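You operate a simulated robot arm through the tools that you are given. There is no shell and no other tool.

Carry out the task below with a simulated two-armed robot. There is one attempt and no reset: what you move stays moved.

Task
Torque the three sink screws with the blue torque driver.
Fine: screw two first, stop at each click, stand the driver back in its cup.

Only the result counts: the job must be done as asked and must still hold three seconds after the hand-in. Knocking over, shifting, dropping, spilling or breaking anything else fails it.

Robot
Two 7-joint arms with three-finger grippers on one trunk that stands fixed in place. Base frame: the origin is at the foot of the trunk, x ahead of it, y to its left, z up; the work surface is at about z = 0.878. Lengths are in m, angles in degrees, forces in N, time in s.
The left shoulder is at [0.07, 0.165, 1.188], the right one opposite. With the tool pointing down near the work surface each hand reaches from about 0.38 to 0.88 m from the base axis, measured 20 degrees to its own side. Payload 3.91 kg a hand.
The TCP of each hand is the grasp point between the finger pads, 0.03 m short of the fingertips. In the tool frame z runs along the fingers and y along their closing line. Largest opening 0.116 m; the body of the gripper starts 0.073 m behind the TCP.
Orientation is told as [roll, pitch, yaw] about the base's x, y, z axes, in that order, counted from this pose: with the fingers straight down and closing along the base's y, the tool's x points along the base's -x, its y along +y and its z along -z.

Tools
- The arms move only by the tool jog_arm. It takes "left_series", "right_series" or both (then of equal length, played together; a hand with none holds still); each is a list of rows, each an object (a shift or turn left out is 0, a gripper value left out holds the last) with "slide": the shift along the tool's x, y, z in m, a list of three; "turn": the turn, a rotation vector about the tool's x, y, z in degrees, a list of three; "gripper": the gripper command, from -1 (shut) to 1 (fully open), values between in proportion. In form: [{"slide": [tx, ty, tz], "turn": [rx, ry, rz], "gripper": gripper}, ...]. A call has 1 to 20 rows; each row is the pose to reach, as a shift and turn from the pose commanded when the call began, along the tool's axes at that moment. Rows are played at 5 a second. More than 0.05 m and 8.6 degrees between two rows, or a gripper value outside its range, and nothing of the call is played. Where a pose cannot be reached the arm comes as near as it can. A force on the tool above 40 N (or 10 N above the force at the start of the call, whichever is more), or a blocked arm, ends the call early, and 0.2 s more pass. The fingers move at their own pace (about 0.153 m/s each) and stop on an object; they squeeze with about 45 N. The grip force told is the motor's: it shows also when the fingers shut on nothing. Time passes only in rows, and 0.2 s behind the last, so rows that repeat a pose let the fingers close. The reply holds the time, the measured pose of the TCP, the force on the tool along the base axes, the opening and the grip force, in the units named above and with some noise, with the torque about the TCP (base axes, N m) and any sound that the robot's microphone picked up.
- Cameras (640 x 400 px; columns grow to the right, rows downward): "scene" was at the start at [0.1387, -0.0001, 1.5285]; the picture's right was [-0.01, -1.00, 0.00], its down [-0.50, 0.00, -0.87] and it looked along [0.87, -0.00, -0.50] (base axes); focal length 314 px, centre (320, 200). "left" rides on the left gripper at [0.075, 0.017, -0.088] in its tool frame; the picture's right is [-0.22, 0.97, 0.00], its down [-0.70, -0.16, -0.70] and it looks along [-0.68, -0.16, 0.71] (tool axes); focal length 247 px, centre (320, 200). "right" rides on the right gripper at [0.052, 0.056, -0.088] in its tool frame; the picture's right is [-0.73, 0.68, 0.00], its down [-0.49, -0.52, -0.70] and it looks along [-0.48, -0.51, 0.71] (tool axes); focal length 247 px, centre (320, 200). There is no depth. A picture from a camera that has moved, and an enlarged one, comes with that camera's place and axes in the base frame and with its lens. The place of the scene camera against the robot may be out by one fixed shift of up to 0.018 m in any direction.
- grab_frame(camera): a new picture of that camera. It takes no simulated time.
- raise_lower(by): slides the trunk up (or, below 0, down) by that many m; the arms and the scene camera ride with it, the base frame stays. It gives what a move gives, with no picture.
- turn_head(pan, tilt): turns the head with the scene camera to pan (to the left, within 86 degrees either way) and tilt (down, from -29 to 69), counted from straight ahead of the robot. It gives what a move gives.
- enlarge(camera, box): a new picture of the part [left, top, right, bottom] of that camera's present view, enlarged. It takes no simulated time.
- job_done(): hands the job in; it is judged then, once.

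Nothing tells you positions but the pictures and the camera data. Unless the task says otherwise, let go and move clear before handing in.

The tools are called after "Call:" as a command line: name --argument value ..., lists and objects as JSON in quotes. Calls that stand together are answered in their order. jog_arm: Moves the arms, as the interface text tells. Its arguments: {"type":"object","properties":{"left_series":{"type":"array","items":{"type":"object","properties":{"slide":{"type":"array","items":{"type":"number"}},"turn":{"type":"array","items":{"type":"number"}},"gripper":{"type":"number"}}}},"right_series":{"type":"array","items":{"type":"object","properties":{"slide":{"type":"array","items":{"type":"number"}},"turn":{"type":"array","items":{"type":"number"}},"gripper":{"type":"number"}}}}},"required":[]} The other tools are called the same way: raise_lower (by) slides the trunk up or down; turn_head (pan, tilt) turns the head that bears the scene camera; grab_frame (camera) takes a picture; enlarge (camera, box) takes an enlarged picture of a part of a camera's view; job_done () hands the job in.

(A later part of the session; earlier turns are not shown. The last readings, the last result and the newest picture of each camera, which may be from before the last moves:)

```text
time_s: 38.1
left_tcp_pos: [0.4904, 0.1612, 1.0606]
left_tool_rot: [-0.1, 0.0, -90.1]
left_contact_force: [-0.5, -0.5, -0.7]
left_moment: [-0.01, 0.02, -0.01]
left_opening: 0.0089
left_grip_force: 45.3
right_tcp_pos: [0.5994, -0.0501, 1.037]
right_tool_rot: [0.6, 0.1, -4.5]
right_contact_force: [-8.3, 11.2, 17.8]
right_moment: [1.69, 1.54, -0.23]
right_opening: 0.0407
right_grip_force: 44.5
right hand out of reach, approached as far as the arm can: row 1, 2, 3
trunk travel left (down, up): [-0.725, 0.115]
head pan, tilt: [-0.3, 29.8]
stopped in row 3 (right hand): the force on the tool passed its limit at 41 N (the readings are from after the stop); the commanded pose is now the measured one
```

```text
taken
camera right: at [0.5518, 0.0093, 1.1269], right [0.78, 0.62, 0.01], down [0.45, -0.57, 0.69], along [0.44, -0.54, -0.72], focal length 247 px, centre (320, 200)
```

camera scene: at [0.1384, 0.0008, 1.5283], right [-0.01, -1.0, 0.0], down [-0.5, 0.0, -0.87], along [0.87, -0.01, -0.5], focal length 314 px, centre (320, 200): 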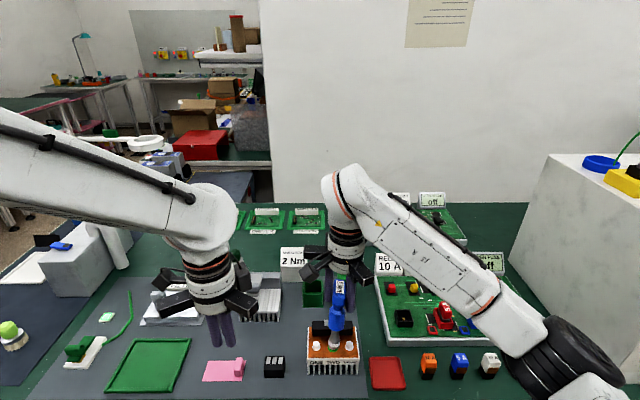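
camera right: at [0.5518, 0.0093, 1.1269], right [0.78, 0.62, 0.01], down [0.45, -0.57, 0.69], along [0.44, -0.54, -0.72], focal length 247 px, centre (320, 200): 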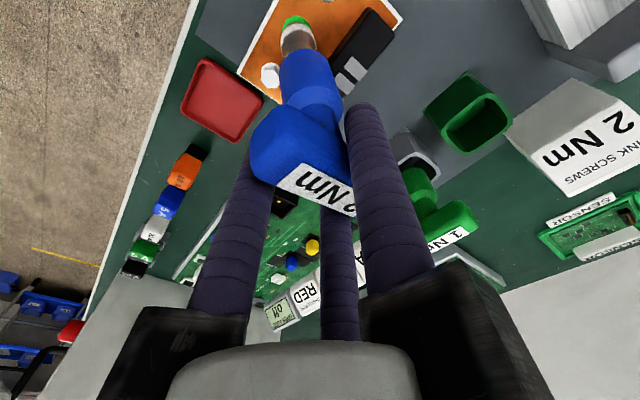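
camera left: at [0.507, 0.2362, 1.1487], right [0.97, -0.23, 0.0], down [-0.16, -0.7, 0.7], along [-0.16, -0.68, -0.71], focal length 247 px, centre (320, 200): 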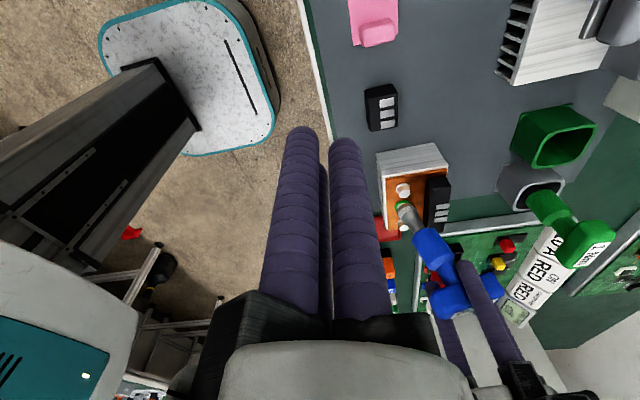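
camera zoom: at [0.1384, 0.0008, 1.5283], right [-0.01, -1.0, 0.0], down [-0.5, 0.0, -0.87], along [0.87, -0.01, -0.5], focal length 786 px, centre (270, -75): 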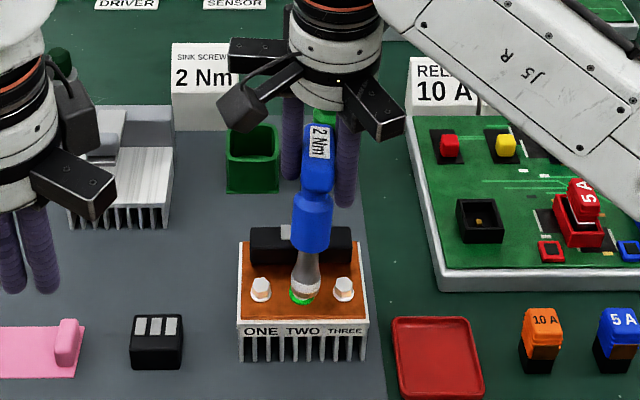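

Call:
enlarge --camera "scene" --box '[310, 310, 370, 370]'

Call:
enlarge --camera "left" --box '[360, 150, 460, 225]'

Call:
enlarge --camera "right" --box '[230, 0, 370, 120]'

```text
6.67 times, centred on (340, 340) of scene
camera zoom: at [0.1384, 0.0008, 1.5283], right [-0.01, -1.0, 0.0], down [-0.5, 0.0, -0.87], along [0.87, -0.01, -0.5], focal length 2095 px, centre (187, -733)
```

zoom: 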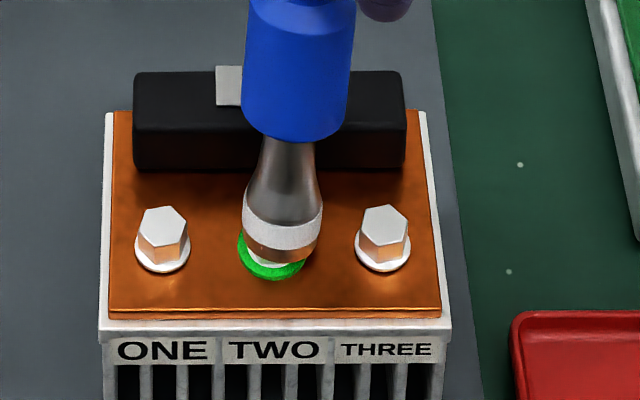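

```text
5.33 times, centred on (410, 188) of left
camera zoom: at [0.507, 0.2362, 1.1487], right [0.97, -0.23, 0.0], down [-0.16, -0.7, 0.7], along [-0.16, -0.68, -0.71], focal length 1317 px, centre (-160, 267)
```

zoom: 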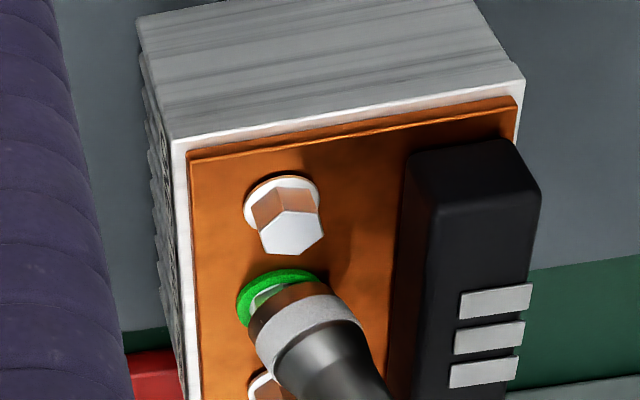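

```text
3.33 times, centred on (300, 60) of right
camera zoom: at [0.5518, 0.0093, 1.1269], right [0.78, 0.62, 0.01], down [0.45, -0.57, 0.69], along [0.44, -0.54, -0.72], focal length 823 px, centre (387, 667)
```

zoom: 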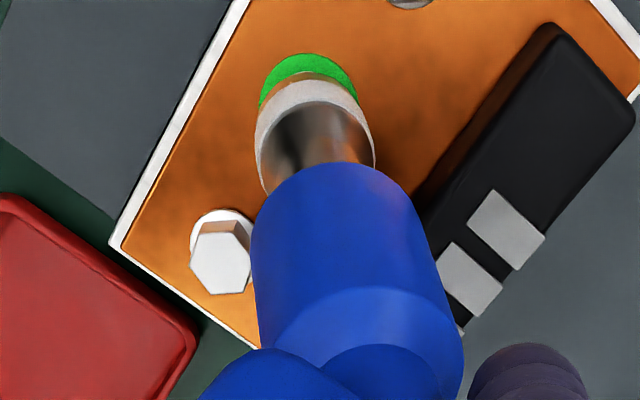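

A green ring now shows around screw TWO, and the sink itself hasn't moved. The driver is leaning in the grip because the arm ran out of yaw range, so I'll gently lift straight off the screw.

Call:
jog_arm --right_series '[{"slide": [0, 0, -0.003]}, {"slide": [0, 0, -0.006]}, {"slide": [0, 0, -0.009]}, {"slide": [0, 0, -0.012]}, {"slide": [0, 0, -0.016]}, {"slide": [0, 0, -0.02]}, {"slide": [0, 0, -0.02]}]'

Call:
enlarge --camera "scene" --box '[270, 230, 410, 390]'

Call:
enlarge --camera "left" --box '[360, 130, 520, 330]'

Call:
enlarge --camera "right" --box '[210, 0, 390, 200]'

```text
time_s: 39.7
left_tcp_pos: [0.4912, 0.1608, 1.0608]
left_tool_rot: [0.1, 0.0, -90.1]
left_contact_force: [-0.2, 0.5, 0.2]
left_moment: [-0.03, -0.03, 0.01]
left_opening: 0.009
left_grip_force: 44.9
right_tcp_pos: [0.6055, -0.0509, 1.0532]
right_tool_rot: [0.3, 0.0, -4.4]
right_contact_force: [0.1, -0.4, -1.1]
right_moment: [-0.02, 0.0, -0.01]
right_opening: 0.0392
right_grip_force: 44.9
right hand out of reach, approached as far as the arm can: row 6, 7
trunk travel left (down, up): [-0.725, 0.115]
head pan, tilt: [-0.3, 29.8]
```

```text
2.50 times, centred on (340, 310) of scene
camera zoom: at [0.139, 0.0, 1.5285], right [-0.01, -1.0, 0.0], down [-0.5, 0.0, -0.87], along [0.87, -0.01, -0.5], focal length 786 px, centre (270, -75)
```

zoom: 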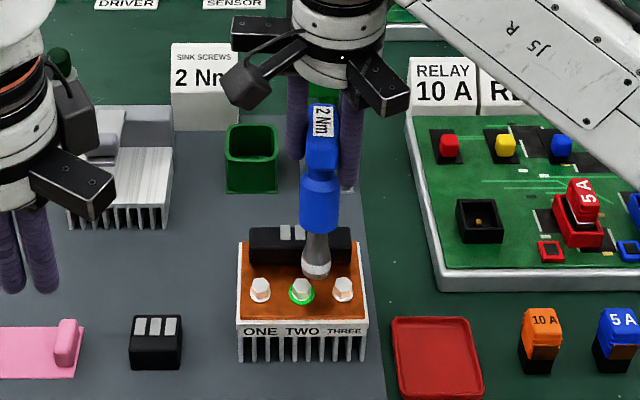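

```text
2.00 times, centred on (440, 230) of left
camera zoom: at [0.5071, 0.2361, 1.149], right [0.97, -0.22, 0.0], down [-0.16, -0.7, 0.7], along [-0.16, -0.68, -0.71], focal length 494 px, centre (80, 140)
```

zoom: 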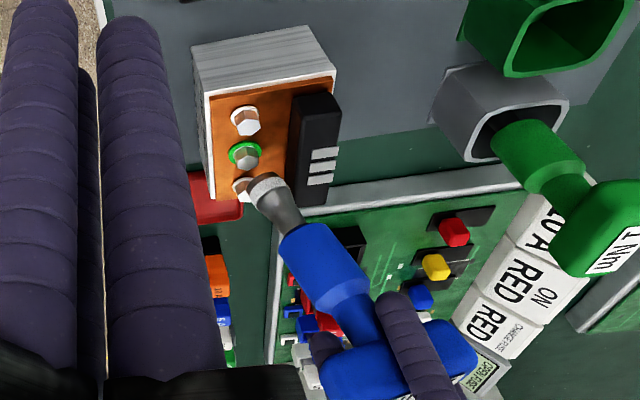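

```text
2.00 times, centred on (300, 100) of right
camera zoom: at [0.5571, 0.0061, 1.1434], right [0.78, 0.62, 0.01], down [0.44, -0.56, 0.7], along [0.44, -0.54, -0.72], focal length 494 px, centre (360, 400)
```

zoom: 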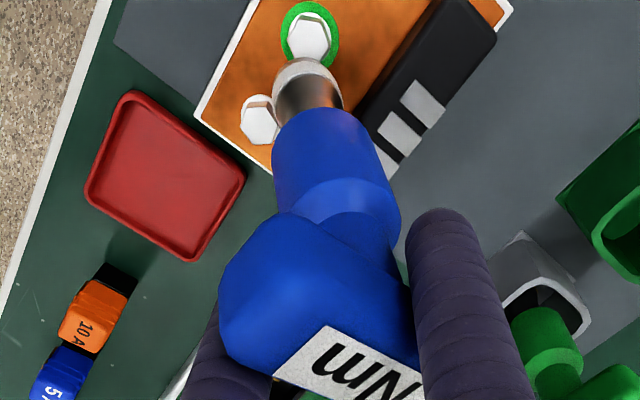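

Screw TWO now carries a green ring, which looks like a done mark, and nothing else moved. The driver has pivoted about 17° in the grip. I'll raise it clear and turn the wrist back to a comfortable yaw, then straighten the driver.

Call:
jog_arm --right_series '[{"slide": [0, 0, -0.008], "turn": [0, 0, -7]}, {"slide": [0, 0, -0.016], "turn": [0, 0, -15]}, {"slide": [0, 0, -0.024], "turn": [0, 0, -23]}, {"slide": [0, 0, -0.032], "turn": [0, 0, -31]}, {"slide": [0, 0, -0.04], "turn": [0, 0, -39]}, {"slide": [0, 0, -0.048], "turn": [0, 0, -47]}, {"slide": [0, 0, -0.056], "turn": [0, 0, -55]}, {"slide": [0, 0, -0.064], "turn": [0, 0, -63]}, {"slide": [0, 0, -0.072], "turn": [0, 0, -71]}, {"slide": [0, 0, -0.08], "turn": [0, 0, -79]}, {"slide": [0, 0, -0.088], "turn": [0, 0, -87]}, {"slide": [0, 0, -0.096], "turn": [0, 0, -94.4]}, {"slide": [0, 0, -0.096], "turn": [0, 0, -94.4]}]'

Call:
grab_frame --camera "scene"

Call:
grab_frame --camera "right"

Call:
enlarge --camera "scene" --box '[300, 310, 380, 370]'

```text
time_s: 42.5
left_tcp_pos: [0.4906, 0.1604, 1.0599]
left_tool_rot: [0.0, 0.1, -90.1]
left_contact_force: [-0.8, -0.4, 0.0]
left_moment: [0.02, 0.04, 0.04]
left_opening: 0.0092
left_grip_force: 45.1
right_tcp_pos: [0.6052, -0.0535, 1.1508]
right_tool_rot: [-0.1, -0.3, 89.9]
right_contact_force: [0.1, -0.1, -2.4]
right_moment: [0.02, 0.0, 0.0]
right_opening: 0.0391
right_grip_force: 44.2
trunk travel left (down, up): [-0.725, 0.115]
head pan, tilt: [-0.3, 29.8]
```

```text
taken
camera scene: at [0.1392, -0.0002, 1.5285], right [-0.01, -1.0, 0.0], down [-0.5, 0.0, -0.87], along [0.87, 0.0, -0.5], focal length 314 px, centre (320, 200)
```

scene: 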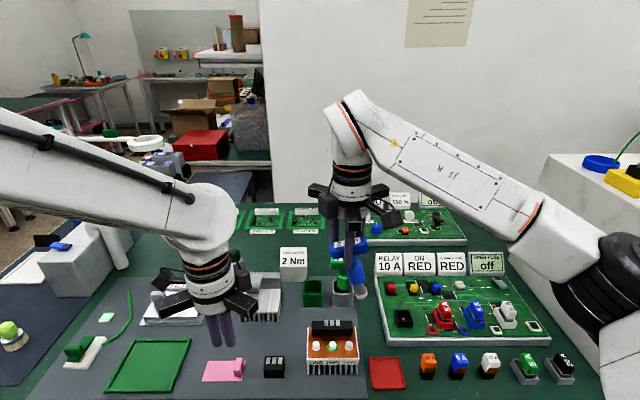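

```text
taken
camera right: at [0.5483, -0.1071, 1.2395], right [-0.68, 0.73, 0.0], down [0.52, 0.48, 0.7], along [0.51, 0.48, -0.71], focal length 247 px, centre (320, 200)
```

right: 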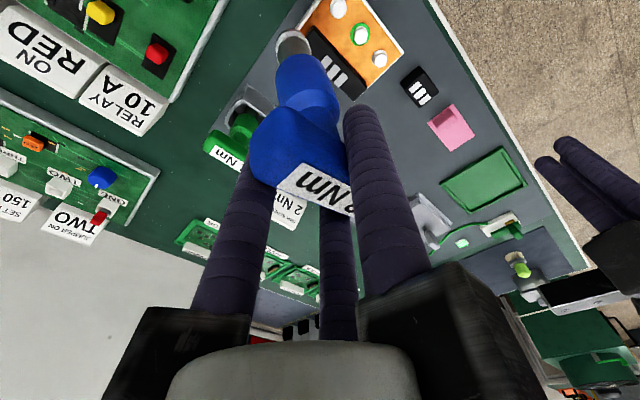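

```text
6.67 times, centred on (340, 340) of scene
camera zoom: at [0.1392, -0.0002, 1.5285], right [-0.01, -1.0, 0.0], down [-0.5, 0.0, -0.87], along [0.87, 0.0, -0.5], focal length 2095 px, centre (187, -733)
```

zoom: 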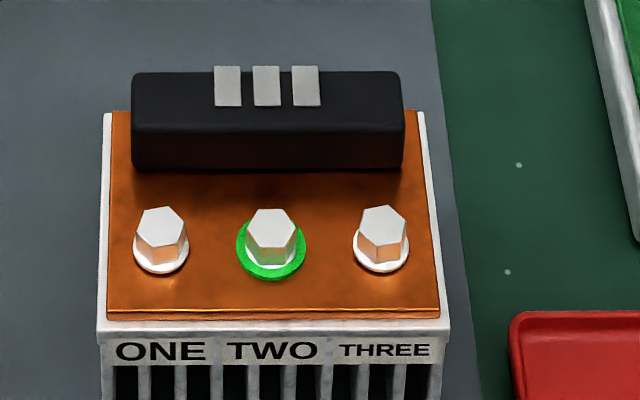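

Screw TWO is visibly rotated and ringed green, while ONE, THREE and the sink are undisturbed. I'll measure the driver's lean from both wrist cameras.

Call:
grab_frame --camera "left"

Call:
enlarge --camera "right" --box '[230, 10, 390, 150]'

Call:
enlarge --camera "scene" --box '[300, 170, 400, 310]'

```text
taken
camera left: at [0.5072, 0.236, 1.149], right [0.97, -0.22, 0.0], down [-0.16, -0.7, 0.7], along [-0.16, -0.68, -0.71], focal length 247 px, centre (320, 200)
```

left: 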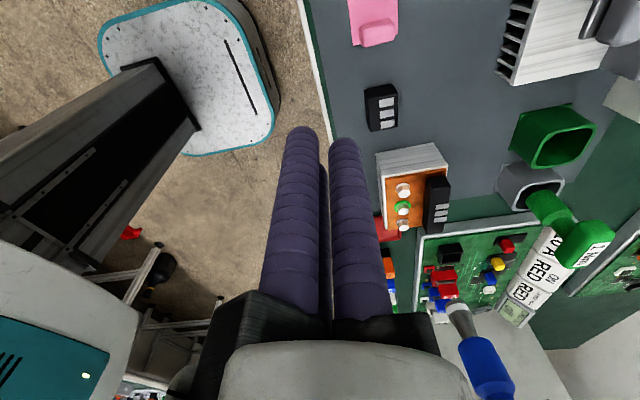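

```text
2.86 times, centred on (310, 80) of right
camera zoom: at [0.5483, -0.1071, 1.2395], right [-0.68, 0.73, 0.0], down [0.52, 0.48, 0.7], along [0.51, 0.48, -0.71], focal length 706 px, centre (349, 543)
```

zoom: 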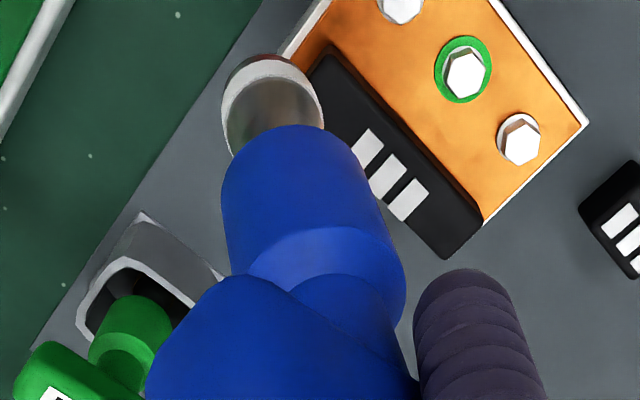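

```text
2.86 times, centred on (350, 240) of scene
camera zoom: at [0.1392, -0.0002, 1.5285], right [-0.01, -1.0, 0.0], down [-0.5, 0.0, -0.87], along [0.87, 0.0, -0.5], focal length 898 px, centre (234, 86)
```

zoom: 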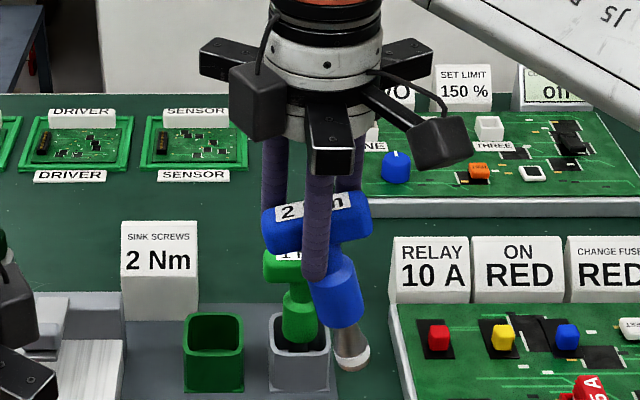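

The lean is about 16°, with the tip toward −y at yaw 90. I'll roll the hand by the same amount so the driver hangs vertical again. Later I can seat it on screw ONE and bring the hand upright about the bar, so the grip straightens itself.

Call:
jog_arm --right_series '[{"turn": [0, -5.5, 0]}, {"turn": [0, -11, 0]}, {"turn": [0, -16, 0]}, {"turn": [0, -16, 0]}]'

Call:
enlarge --camera "scene" --box '[300, 170, 400, 310]'

Call:
enlarge --camera "right" --box '[230, 10, 390, 150]'

Call:
enlarge --camera "left" --box '[360, 200, 560, 380]'

```text
time_s: 43.5
left_tcp_pos: [0.4914, 0.1602, 1.0618]
left_tool_rot: [0.0, 0.0, -90.0]
left_contact_force: [-0.2, 0.7, -0.4]
left_moment: [0.01, 0.02, -0.01]
left_opening: 0.0092
left_grip_force: 45.0
right_tcp_pos: [0.6045, -0.054, 1.1506]
right_tool_rot: [-0.2, -16.4, 89.9]
right_contact_force: [0.1, -0.5, -2.6]
right_moment: [0.0, 0.0, -0.03]
right_opening: 0.0393
right_grip_force: 44.9
trunk travel left (down, up): [-0.725, 0.115]
head pan, tilt: [-0.3, 29.8]
```

```text
2.86 times, centred on (350, 240) of scene
camera zoom: at [0.1389, 0.0002, 1.5285], right [-0.01, -1.0, 0.0], down [-0.5, 0.0, -0.87], along [0.87, -0.01, -0.5], focal length 898 px, centre (234, 86)
```

zoom: 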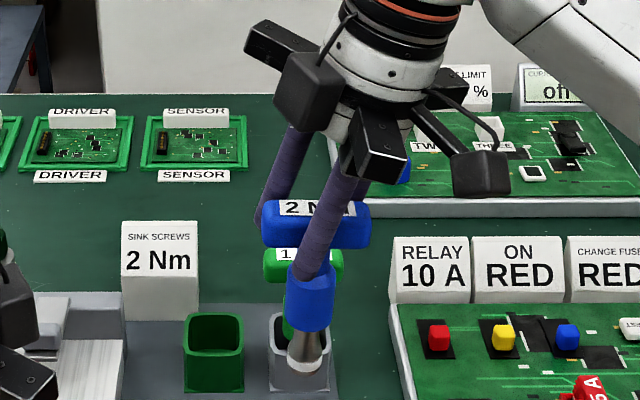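

```text
2.86 times, centred on (310, 80) of right
camera zoom: at [0.5478, -0.129, 1.2212], right [-0.68, 0.7, 0.2], down [0.52, 0.27, 0.81], along [0.52, 0.66, -0.55], focal length 706 px, centre (349, 543)
```

zoom: 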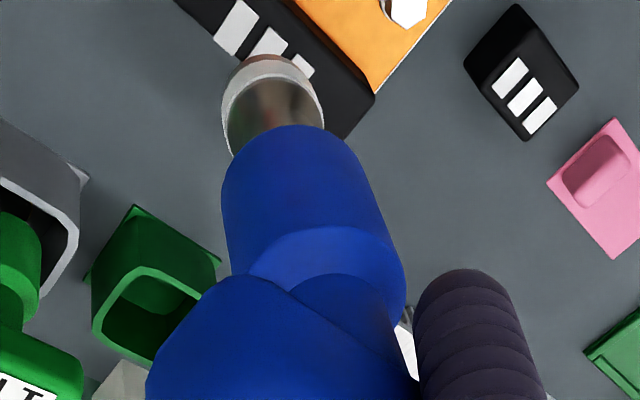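

```text
2.22 times, centred on (460, 290) of left
camera zoom: at [0.507, 0.2363, 1.149], right [0.97, -0.22, 0.0], down [-0.16, -0.7, 0.7], along [-0.16, -0.68, -0.71], focal length 549 px, centre (9, 0)
```

zoom: 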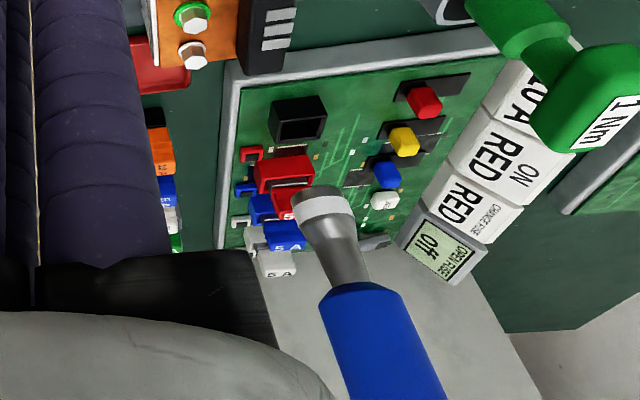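

The driver hangs vertical again, with the hand rolled 16°. I'll move the left hand back a little for clearance and bring the driver over screw ONE.

Call:
jog_arm --left_series '[{"slide": [0.025, -0.01, 0]}, {"slide": [0.05, -0.02, 0]}, {"slide": [0.05, -0.02, 0]}, {"slide": [0.05, -0.02, 0]}, {"slide": [0.05, -0.02, 0]}, {"slide": [0.05, -0.02, 0]}]' --right_series '[{"slide": [0, 0, 0]}, {"slide": [-0.013, 0.009, 0.004]}, {"slide": [-0.027, 0.018, 0.01]}, {"slide": [-0.04, 0.028, 0.02]}, {"slide": [-0.0488, 0.0335, 0.035]}, {"slide": [-0.0488, 0.0335, 0.0456]}]'

Call:
grab_frame --camera "right"

Call:
grab_frame --camera "left"

Call:
enlarge --camera "scene" --box '[270, 230, 410, 390]'

```text
time_s: 44.9
left_tcp_pos: [0.4719, 0.2102, 1.0604]
left_tool_rot: [0.0, 0.0, -90.0]
left_contact_force: [0.0, 0.0, 0.9]
left_moment: [-0.01, -0.03, -0.01]
left_opening: 0.0089
left_grip_force: 44.7
right_tcp_pos: [0.5728, 0.0061, 1.1201]
right_tool_rot: [-0.1, -16.5, 89.9]
right_contact_force: [0.0, 0.9, -2.8]
right_moment: [0.02, 0.03, 0.0]
right_opening: 0.039
right_grip_force: 44.7
trunk travel left (down, up): [-0.725, 0.115]
head pan, tilt: [-0.3, 29.8]
```

```text
taken
camera right: at [0.5156, -0.0699, 1.1907], right [-0.68, 0.7, 0.2], down [0.52, 0.27, 0.81], along [0.52, 0.66, -0.55], focal length 247 px, centre (320, 200)
```

right: 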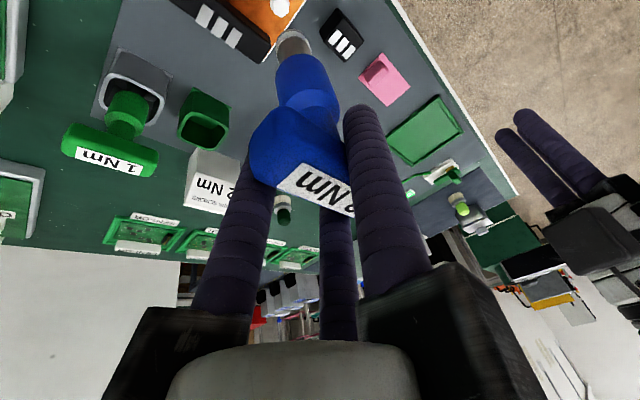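

```text
taken
camera left: at [0.4875, 0.2863, 1.1484], right [0.97, -0.22, 0.0], down [-0.16, -0.7, 0.7], along [-0.16, -0.68, -0.71], focal length 247 px, centre (320, 200)
```

left: 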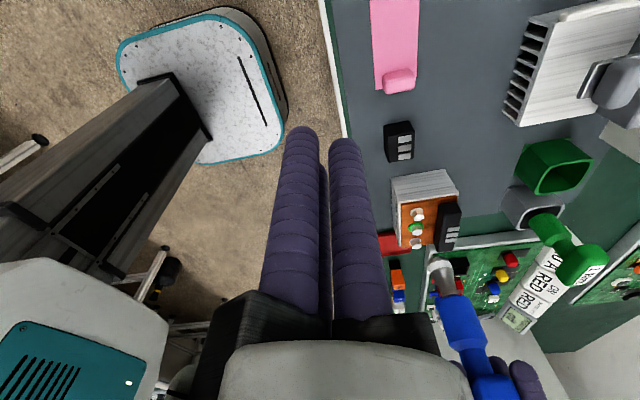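

```text
2.50 times, centred on (340, 310) of scene
camera zoom: at [0.1395, -0.0007, 1.5285], right [-0.01, -1.0, 0.0], down [-0.5, 0.0, -0.87], along [0.87, 0.0, -0.5], focal length 786 px, centre (270, -75)
```

zoom: 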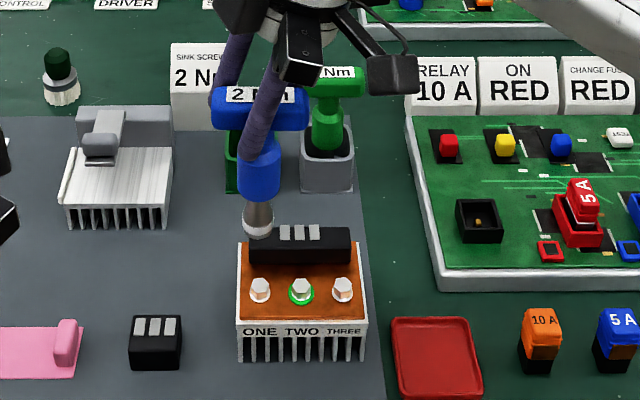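

Call:
enlarge --camera "left" --box '[370, 170, 510, 290]'

Call:
enlarge --camera "right" --box '[230, 0, 370, 110]'

```text
3.33 times, centred on (440, 230) of left
camera zoom: at [0.4875, 0.2863, 1.1484], right [0.97, -0.22, 0.0], down [-0.16, -0.7, 0.7], along [-0.16, -0.68, -0.71], focal length 823 px, centre (-80, 100)
```

zoom: 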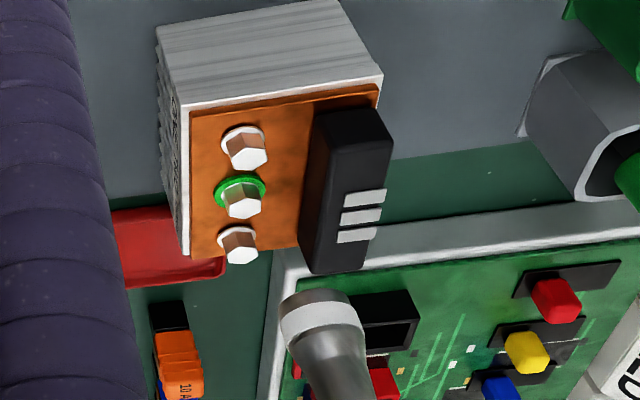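

```text
3.64 times, centred on (300, 55) of right
camera zoom: at [0.5156, -0.0699, 1.1907], right [-0.68, 0.7, 0.2], down [0.52, 0.27, 0.81], along [0.52, 0.66, -0.55], focal length 898 px, centre (393, 727)
```

zoom: 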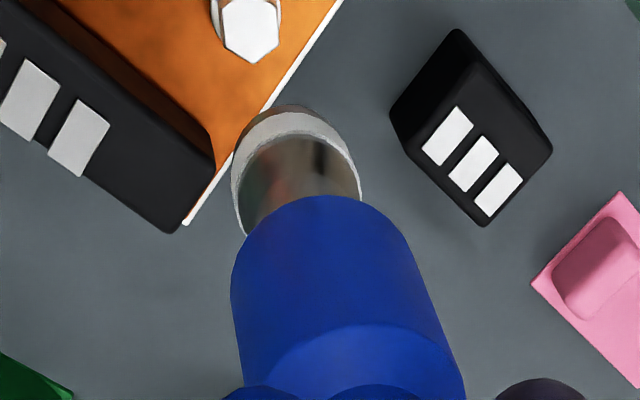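

Call:
jog_arm --right_series '[{"slide": [0.004, 0.0005, 0.012]}, {"slide": [0.008, 0.001, 0.025]}, {"slide": [0.0125, 0.001, 0.038]}, {"slide": [0.0155, 0.001, 0.048]}, {"slide": [0.0172, 0.001, 0.0533]}, {"slide": [0.0172, 0.001, 0.0533]}]'

Call:
enlarge --camera "left" --box '[370, 170, 470, 250]'

Call:
enlarge --camera "right" --box '[230, 0, 370, 110]'

Call:
enlarge --camera "scene" --box '[300, 300, 380, 370]'

```text
time_s: 46.3
left_tcp_pos: [0.4719, 0.2103, 1.0592]
left_tool_rot: [0.1, -0.1, -89.9]
left_contact_force: [-0.7, -0.2, -1.3]
left_moment: [0.0, 0.0, -0.01]
left_opening: 0.009
left_grip_force: 45.4
right_tcp_pos: [0.5698, 0.0038, 1.065]
right_tool_rot: [-0.3, -16.2, 89.9]
right_contact_force: [0.9, 0.2, -1.0]
right_moment: [0.01, -0.02, 0.01]
right_opening: 0.0388
right_grip_force: 44.9
trunk travel left (down, up): [-0.725, 0.115]
head pan, tilt: [-0.3, 29.8]
```

```text
5.00 times, centred on (420, 210) of left
camera zoom: at [0.4871, 0.2869, 1.1484], right [0.97, -0.22, 0.0], down [-0.16, -0.7, 0.7], along [-0.16, -0.68, -0.71], focal length 1235 px, centre (-180, 150)
```

zoom: 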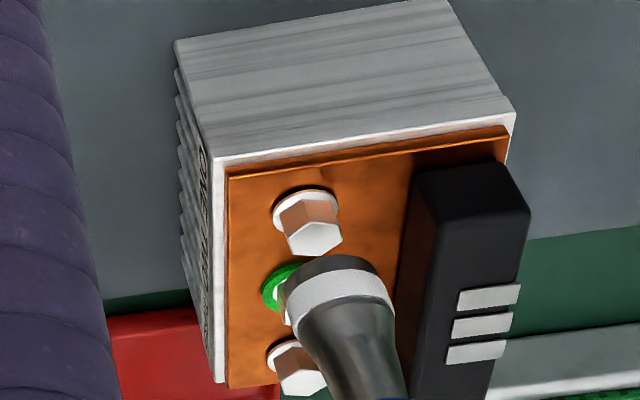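

```text
3.64 times, centred on (300, 55) of right
camera zoom: at [0.5134, -0.0716, 1.1355], right [-0.68, 0.7, 0.2], down [0.52, 0.27, 0.81], along [0.52, 0.66, -0.55], focal length 898 px, centre (393, 727)
```

zoom: 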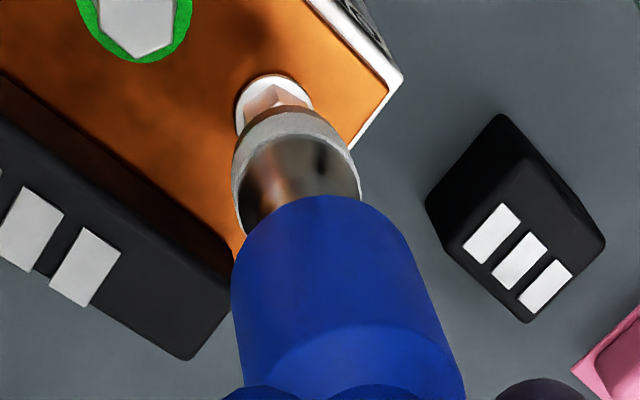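

```text
5.71 times, centred on (340, 335) of scene
camera zoom: at [0.1389, 0.0, 1.5285], right [-0.01, -1.0, 0.0], down [-0.5, 0.0, -0.87], along [0.87, -0.01, -0.5], focal length 1796 px, centre (206, -571)
```

zoom: 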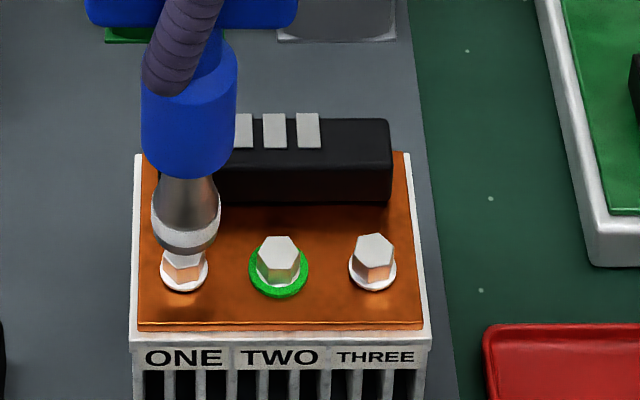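

Call:
jog_arm --right_series '[{"slide": [0.0014, 0, 0.003]}, {"slide": [0.0024, 0, 0.006]}, {"slide": [0.0034, 0, 0.009]}, {"slide": [0.0041, 0, 0.0103]}, {"slide": [0.0041, 0, 0.0103]}]'

Call:
enlarge --camera "left" --box '[370, 170, 470, 250]'

Call:
enlarge --camera "right" --box '[230, 0, 370, 110]'

Call:
enlarge --camera "scene" --box '[300, 300, 380, 370]'

```text
time_s: 47.5
left_tcp_pos: [0.4725, 0.2113, 1.0589]
left_tool_rot: [0.0, 0.0, -89.9]
left_contact_force: [1.5, 0.1, -0.2]
left_moment: [-0.01, -0.01, 0.0]
left_opening: 0.0091
left_grip_force: 44.6
right_tcp_pos: [0.5715, 0.0022, 1.0534]
right_tool_rot: [-0.1, -16.3, 90.0]
right_contact_force: [-0.3, 0.7, -2.2]
right_moment: [-0.01, -0.01, 0.02]
right_opening: 0.0389
right_grip_force: 44.3
trunk travel left (down, up): [-0.725, 0.115]
head pan, tilt: [-0.3, 29.8]
```

```text
5.00 times, centred on (420, 210) of left
camera zoom: at [0.4871, 0.2868, 1.1484], right [0.97, -0.22, 0.0], down [-0.16, -0.7, 0.7], along [-0.16, -0.68, -0.71], focal length 1235 px, centre (-180, 150)
```

zoom: 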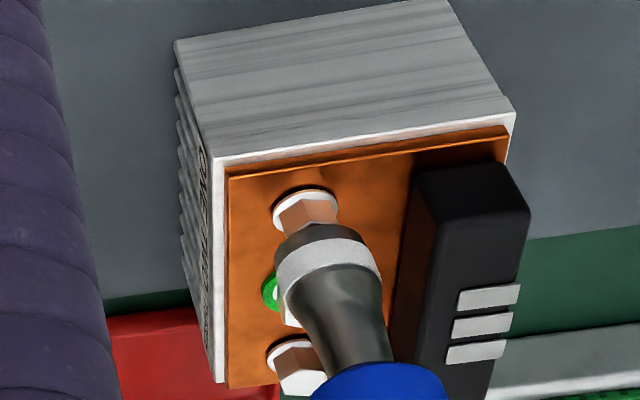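

```text
3.64 times, centred on (300, 55) of right
camera zoom: at [0.5136, -0.0723, 1.1244], right [-0.68, 0.7, 0.2], down [0.52, 0.27, 0.81], along [0.52, 0.66, -0.55], focal length 898 px, centre (393, 727)
```

zoom: 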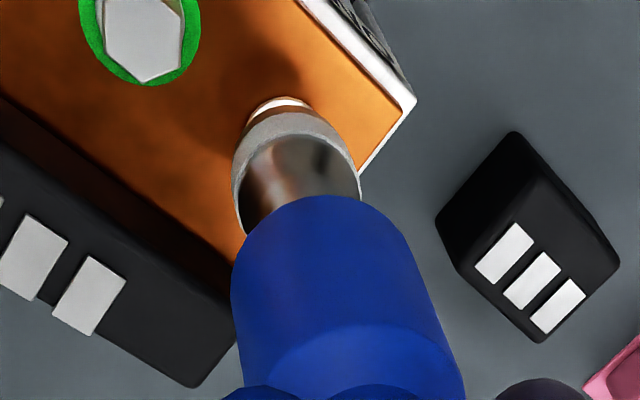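

```text
5.71 times, centred on (340, 335) of scene
camera zoom: at [0.1389, -0.0001, 1.5285], right [-0.01, -1.0, 0.0], down [-0.5, 0.0, -0.87], along [0.87, 0.0, -0.5], focal length 1796 px, centre (206, -571)
```

zoom: 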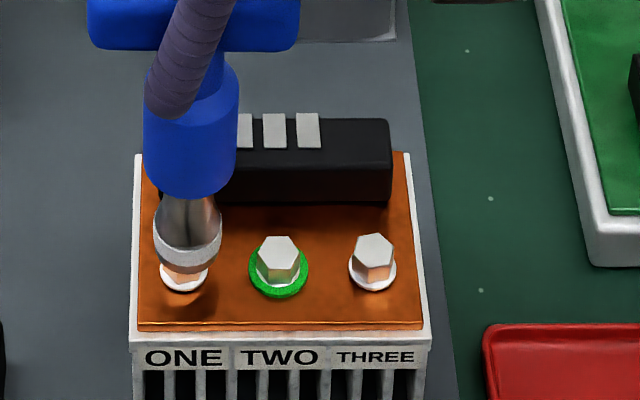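

Call:
jog_arm --right_series '[{"slide": [0.0002, 0, 0.0015]}, {"slide": [0.0005, 0, 0.003]}, {"slide": [0.0009, 0, 0.0049]}, {"slide": [0.0009, 0, 0.0049]}]'

Call:
enlarge --camera "left" --box '[370, 170, 470, 250]'

Call:
enlarge --camera "scene" --box '[300, 300, 380, 370]'

```text
time_s: 48.5
left_tcp_pos: [0.471, 0.211, 1.0601]
left_tool_rot: [0.0, 0.0, -90.0]
left_contact_force: [-1.1, -0.1, 0.0]
left_moment: [0.0, -0.01, -0.03]
left_opening: 0.0092
left_grip_force: 44.8
right_tcp_pos: [0.5709, 0.0045, 1.0485]
right_tool_rot: [-0.2, -16.3, 89.9]
right_contact_force: [0.0, 0.5, -1.6]
right_moment: [0.03, -0.01, -0.02]
right_opening: 0.039
right_grip_force: 44.7
trunk travel left (down, up): [-0.725, 0.115]
head pan, tilt: [-0.3, 29.8]
```

```text
5.00 times, centred on (420, 210) of left
camera zoom: at [0.4871, 0.2868, 1.1484], right [0.97, -0.22, 0.0], down [-0.16, -0.7, 0.7], along [-0.16, -0.68, -0.71], focal length 1235 px, centre (-180, 150)
```

zoom: 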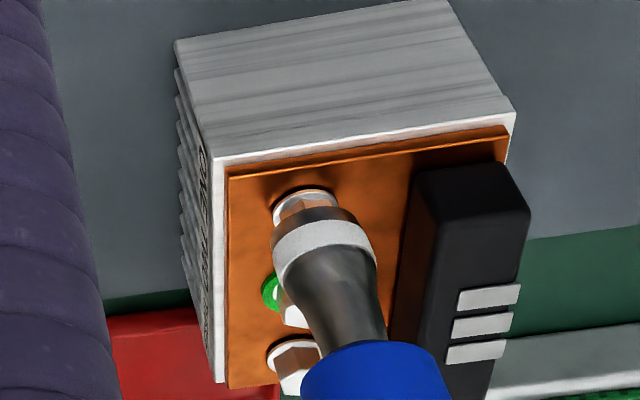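

```text
5.71 times, centred on (340, 335) of scene
camera zoom: at [0.1389, -0.0001, 1.5285], right [-0.01, -1.0, 0.0], down [-0.5, 0.0, -0.87], along [0.87, 0.0, -0.5], focal length 1796 px, centre (206, -571)
```

zoom: 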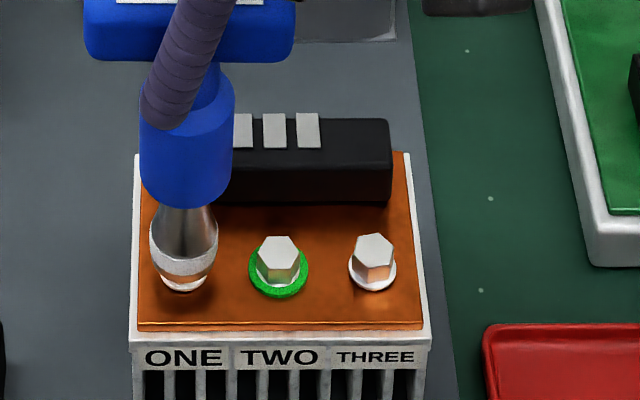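

Call:
jog_arm --right_series '[{"slide": [0.0003, 0, 0.001]}, {"slide": [0.0006, 0, 0.002]}, {"slide": [0.0006, 0, 0.002]}]'

```text
time_s: 49.3
left_tcp_pos: [0.4707, 0.2108, 1.0592]
left_tool_rot: [0.0, 0.0, -90.0]
left_contact_force: [0.9, -0.3, -0.7]
left_moment: [0.0, 0.02, -0.02]
left_opening: 0.0089
left_grip_force: 45.2
right_tcp_pos: [0.5725, 0.0036, 1.0456]
right_tool_rot: [-0.2, -16.4, 89.9]
right_contact_force: [-0.1, -0.1, -1.5]
right_moment: [0.01, 0.01, -0.01]
right_opening: 0.0384
right_grip_force: 45.0
trunk travel left (down, up): [-0.725, 0.115]
head pan, tilt: [-0.3, 29.8]
```

Call:
jog_arm --right_series '[{"slide": [0.0003, 0, 0.001]}, {"slide": [0.0006, 0, 0.002]}, {"slide": [0.0006, 0, 0.002]}]'

Call:
enlarge --camera "left" --box '[370, 170, 470, 250]'

Call:
enlarge --camera "scene" --box '[300, 300, 380, 370]'

```text
time_s: 50.1
left_tcp_pos: [0.4706, 0.2102, 1.06]
left_tool_rot: [0.0, 0.1, -90.0]
left_contact_force: [-0.7, -0.5, 0.2]
left_moment: [0.0, 0.03, 0.02]
left_opening: 0.0091
left_grip_force: 45.0
right_tcp_pos: [0.5712, 0.0042, 1.0434]
right_tool_rot: [-0.2, -16.3, 89.8]
right_contact_force: [-0.3, -0.1, -1.9]
right_moment: [-0.02, 0.01, 0.04]
right_opening: 0.0389
right_grip_force: 45.0
trunk travel left (down, up): [-0.725, 0.115]
head pan, tilt: [-0.3, 29.8]
```

```text
5.00 times, centred on (420, 210) of left
camera zoom: at [0.4871, 0.2868, 1.1484], right [0.97, -0.22, 0.0], down [-0.16, -0.7, 0.7], along [-0.16, -0.68, -0.71], focal length 1235 px, centre (-180, 150)
```

zoom: 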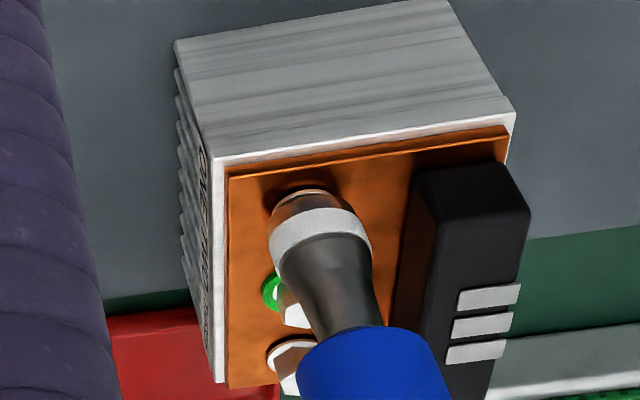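

```text
5.71 times, centred on (340, 335) of scene
camera zoom: at [0.1389, -0.0001, 1.5285], right [-0.01, -1.0, 0.0], down [-0.5, 0.0, -0.87], along [0.87, 0.0, -0.5], focal length 1796 px, centre (206, -571)
```

zoom: 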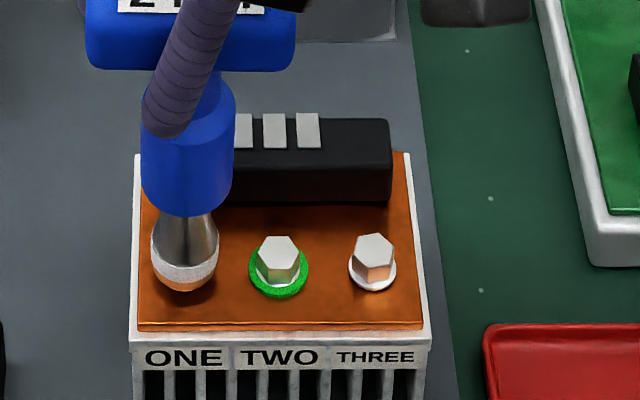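

Call:
jog_arm --right_series '[{"slide": [0.0003, 0, 0.001]}, {"slide": [0.0005, 0, 0.0015]}, {"slide": [0.0005, 0, 0.0015]}]'

```text
time_s: 50.9
left_tcp_pos: [0.4709, 0.2118, 1.0594]
left_tool_rot: [0.0, -0.1, -90.1]
left_contact_force: [0.6, -0.1, -0.4]
left_moment: [0.03, -0.01, -0.04]
left_opening: 0.009
left_grip_force: 45.0
right_tcp_pos: [0.5711, 0.0041, 1.0419]
right_tool_rot: [-0.2, -16.3, 89.8]
right_contact_force: [-0.3, 0.0, -1.2]
right_moment: [0.04, -0.02, -0.01]
right_opening: 0.0389
right_grip_force: 44.8
trunk travel left (down, up): [-0.725, 0.115]
head pan, tilt: [-0.3, 29.8]
```

Call:
jog_arm --right_series '[{"slide": [0.0002, 0, 0.0007]}, {"slide": [0.0004, 0, 0.0012]}, {"slide": [0.0004, 0, 0.0012]}]'

```text
time_s: 51.7
left_tcp_pos: [0.4716, 0.2113, 1.0604]
left_tool_rot: [0.0, 0.0, -90.1]
left_contact_force: [-0.5, 0.6, -0.1]
left_moment: [0.01, -0.03, 0.02]
left_opening: 0.0091
left_grip_force: 45.4
right_tcp_pos: [0.5711, 0.0046, 1.0416]
right_tool_rot: [-0.2, -16.2, 89.8]
right_contact_force: [-0.8, -0.2, 0.3]
right_moment: [-0.03, 0.06, 0.02]
right_opening: 0.0389
right_grip_force: 45.5
trunk travel left (down, up): [-0.725, 0.115]
head pan, tilt: [-0.3, 29.8]
```

The socket is seated on ONE and laterally captive. I'll bring the hand upright by rolling back about the bar centre, so the screw head holds the driver vertical while it re-seats in the grip.

Call:
jog_arm --right_series '[{"turn": [0, 3, 0]}, {"turn": [0, 6, 0]}, {"turn": [0, 9, 0]}, {"turn": [0, 9, 0]}]'

Call:
enlarge --camera "scene" --box '[270, 230, 390, 370]'

Call:
enlarge --camera "left" --box '[370, 170, 530, 330]'

```text
time_s: 52.7
left_tcp_pos: [0.4714, 0.2114, 1.0601]
left_tool_rot: [0.0, -0.1, -90.1]
left_contact_force: [0.5, 0.0, -0.5]
left_moment: [0.02, -0.01, -0.01]
left_opening: 0.009
left_grip_force: 45.1
right_tcp_pos: [0.572, 0.0037, 1.0433]
right_tool_rot: [-0.1, -7.2, 89.8]
right_contact_force: [1.2, 8.7, 1.1]
right_moment: [1.27, -0.14, -0.05]
right_opening: 0.0391
right_grip_force: 44.7
trunk travel left (down, up): [-0.725, 0.115]
head pan, tilt: [-0.3, 29.8]
```

```text
2.86 times, centred on (330, 300) of scene
camera zoom: at [0.1385, 0.001, 1.5286], right [-0.01, -1.0, 0.0], down [-0.5, 0.0, -0.87], along [0.87, -0.01, -0.5], focal length 898 px, centre (291, -86)
```

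zoom: 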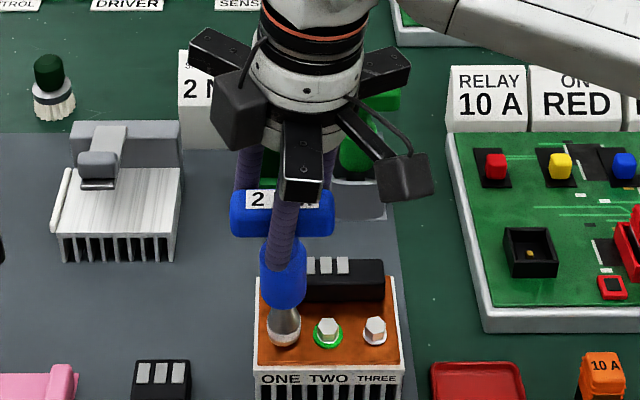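

```text
2.50 times, centred on (450, 250) of left
camera zoom: at [0.487, 0.2874, 1.1484], right [0.97, -0.22, 0.0], down [-0.16, -0.7, 0.7], along [-0.16, -0.68, -0.71], focal length 617 px, centre (-5, 75)
```

zoom: 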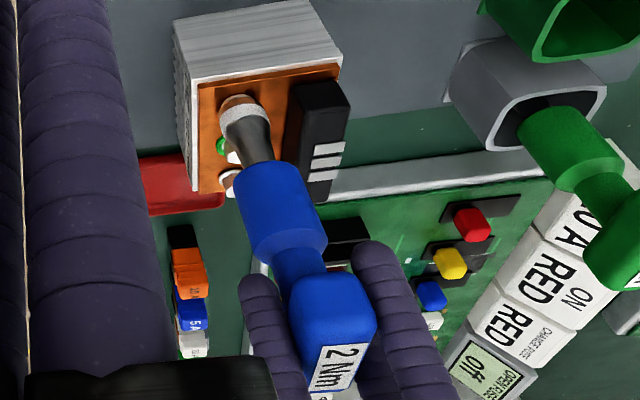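

Call:
jog_arm --right_series '[{"turn": [0, 2.5, 0]}, {"turn": [0, 5, 0]}, {"turn": [0, 7.2, 0]}, {"turn": [0, 7.2, 0]}]'

Call:
enlarge --camera "scene" --box '[270, 230, 390, 370]'

Call:
enlarge --camera "scene" --box '[300, 300, 380, 370]'

Call:
enlarge --camera "left" --box '[370, 170, 530, 330]'

```text
time_s: 53.7
left_tcp_pos: [0.4714, 0.2114, 1.06]
left_tool_rot: [0.0, -0.1, -90.0]
left_contact_force: [0.1, 0.5, -0.7]
left_moment: [-0.02, 0.0, -0.02]
left_opening: 0.0091
left_grip_force: 44.9
right_tcp_pos: [0.5712, 0.0047, 1.0432]
right_tool_rot: [-0.2, 0.0, 89.8]
right_contact_force: [1.4, 13.0, 1.1]
right_moment: [1.63, -0.15, -0.06]
right_opening: 0.0392
right_grip_force: 45.1
trunk travel left (down, up): [-0.725, 0.115]
head pan, tilt: [-0.3, 29.8]
```

```text
2.86 times, centred on (330, 300) of scene
camera zoom: at [0.1387, 0.0017, 1.5285], right [-0.01, -1.0, 0.0], down [-0.5, 0.0, -0.87], along [0.87, -0.01, -0.5], focal length 898 px, centre (291, -86)
```

zoom: 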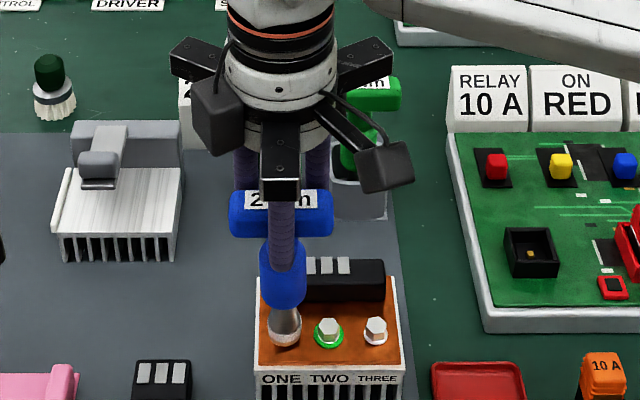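

```text
5.71 times, centred on (340, 335) of scene
camera zoom: at [0.1387, 0.0017, 1.5285], right [-0.01, -1.0, 0.0], down [-0.5, 0.0, -0.87], along [0.87, -0.01, -0.5], focal length 1796 px, centre (206, -571)
```

zoom: 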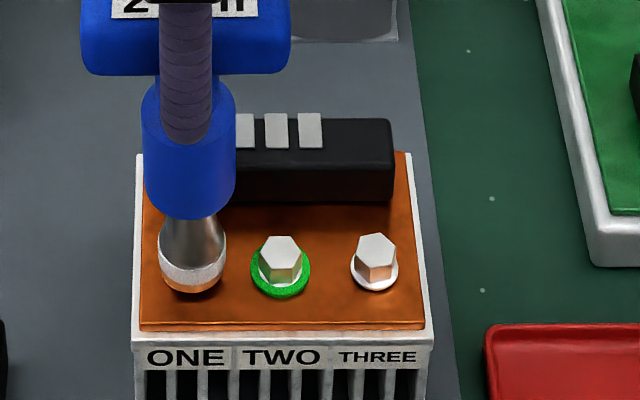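

```text
2.50 times, centred on (450, 250) of left
camera zoom: at [0.4871, 0.2879, 1.1481], right [0.97, -0.22, 0.0], down [-0.16, -0.7, 0.7], along [-0.16, -0.68, -0.71], focal length 617 px, centre (-5, 75)
```

zoom: 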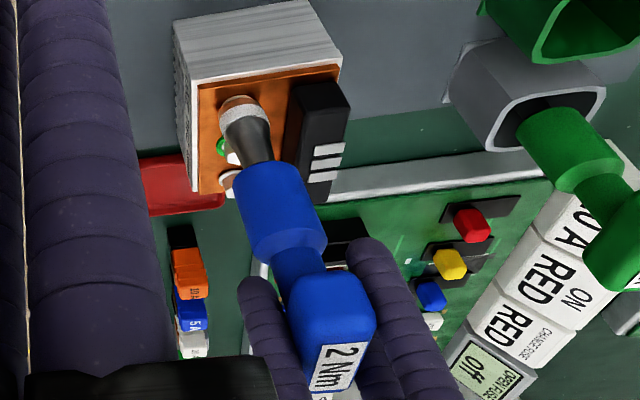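

The hand is upright again and the sink hasn't moved. I'll lift off ONE and check how straight the driver sits now.

Call:
jog_arm --right_series '[{"slide": [0, 0, -0.004]}, {"slide": [0, 0, -0.01]}, {"slide": [0, 0, -0.018]}, {"slide": [0, 0, -0.028]}, {"slide": [0, 0, -0.04]}, {"slide": [0, 0, -0.04]}]'

Call:
enlarge --camera "scene" --box '[270, 230, 390, 370]'

Call:
enlarge --camera "left" --box '[370, 170, 530, 330]'

Call:
enlarge --camera "right" --box '[250, 0, 390, 120]'

```text
time_s: 55.1
left_tcp_pos: [0.4704, 0.2113, 1.0604]
left_tool_rot: [-0.1, 0.0, -89.9]
left_contact_force: [-0.4, 0.1, 0.0]
left_moment: [0.03, 0.04, 0.03]
left_opening: 0.0091
left_grip_force: 45.0
right_tcp_pos: [0.5709, 0.0044, 1.0809]
right_tool_rot: [0.0, -0.1, 89.9]
right_contact_force: [0.6, -0.4, -1.1]
right_moment: [0.0, -0.04, 0.0]
right_opening: 0.039
right_grip_force: 44.9
trunk travel left (down, up): [-0.725, 0.115]
head pan, tilt: [-0.3, 29.8]
```

```text
2.86 times, centred on (330, 300) of scene
camera zoom: at [0.1392, 0.0, 1.5285], right [-0.01, -1.0, 0.0], down [-0.5, 0.0, -0.87], along [0.87, 0.0, -0.5], focal length 898 px, centre (291, -86)
```

zoom: 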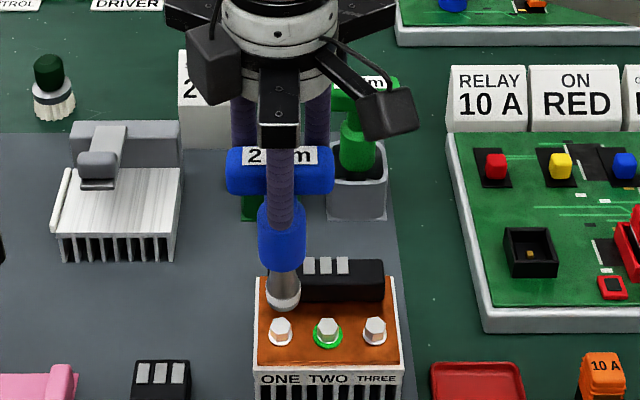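

```text
2.50 times, centred on (450, 250) of left
camera zoom: at [0.4873, 0.2869, 1.1483], right [0.97, -0.22, 0.0], down [-0.16, -0.7, 0.7], along [-0.16, -0.68, -0.71], focal length 617 px, centre (-5, 75)
```

zoom: 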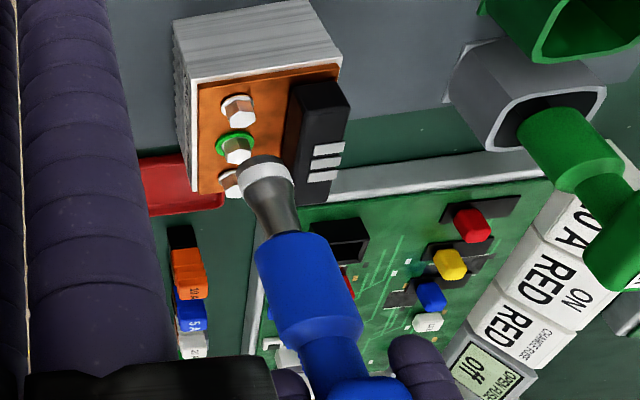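

```text
3.33 times, centred on (320, 60) of right
camera zoom: at [0.5137, -0.0487, 1.1707], right [-0.68, 0.73, 0.0], down [0.52, 0.48, 0.7], along [0.52, 0.48, -0.71], focal length 823 px, centre (320, 667)
```

zoom: 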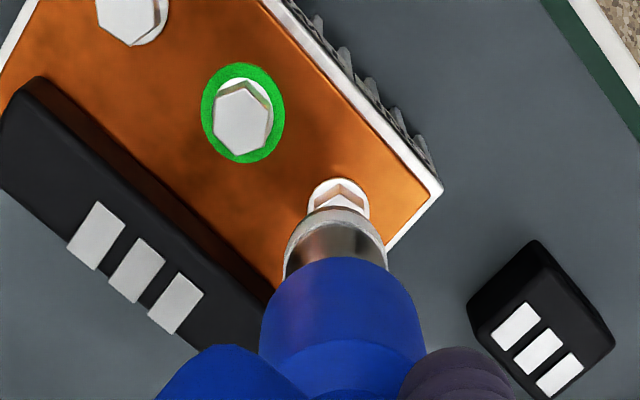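

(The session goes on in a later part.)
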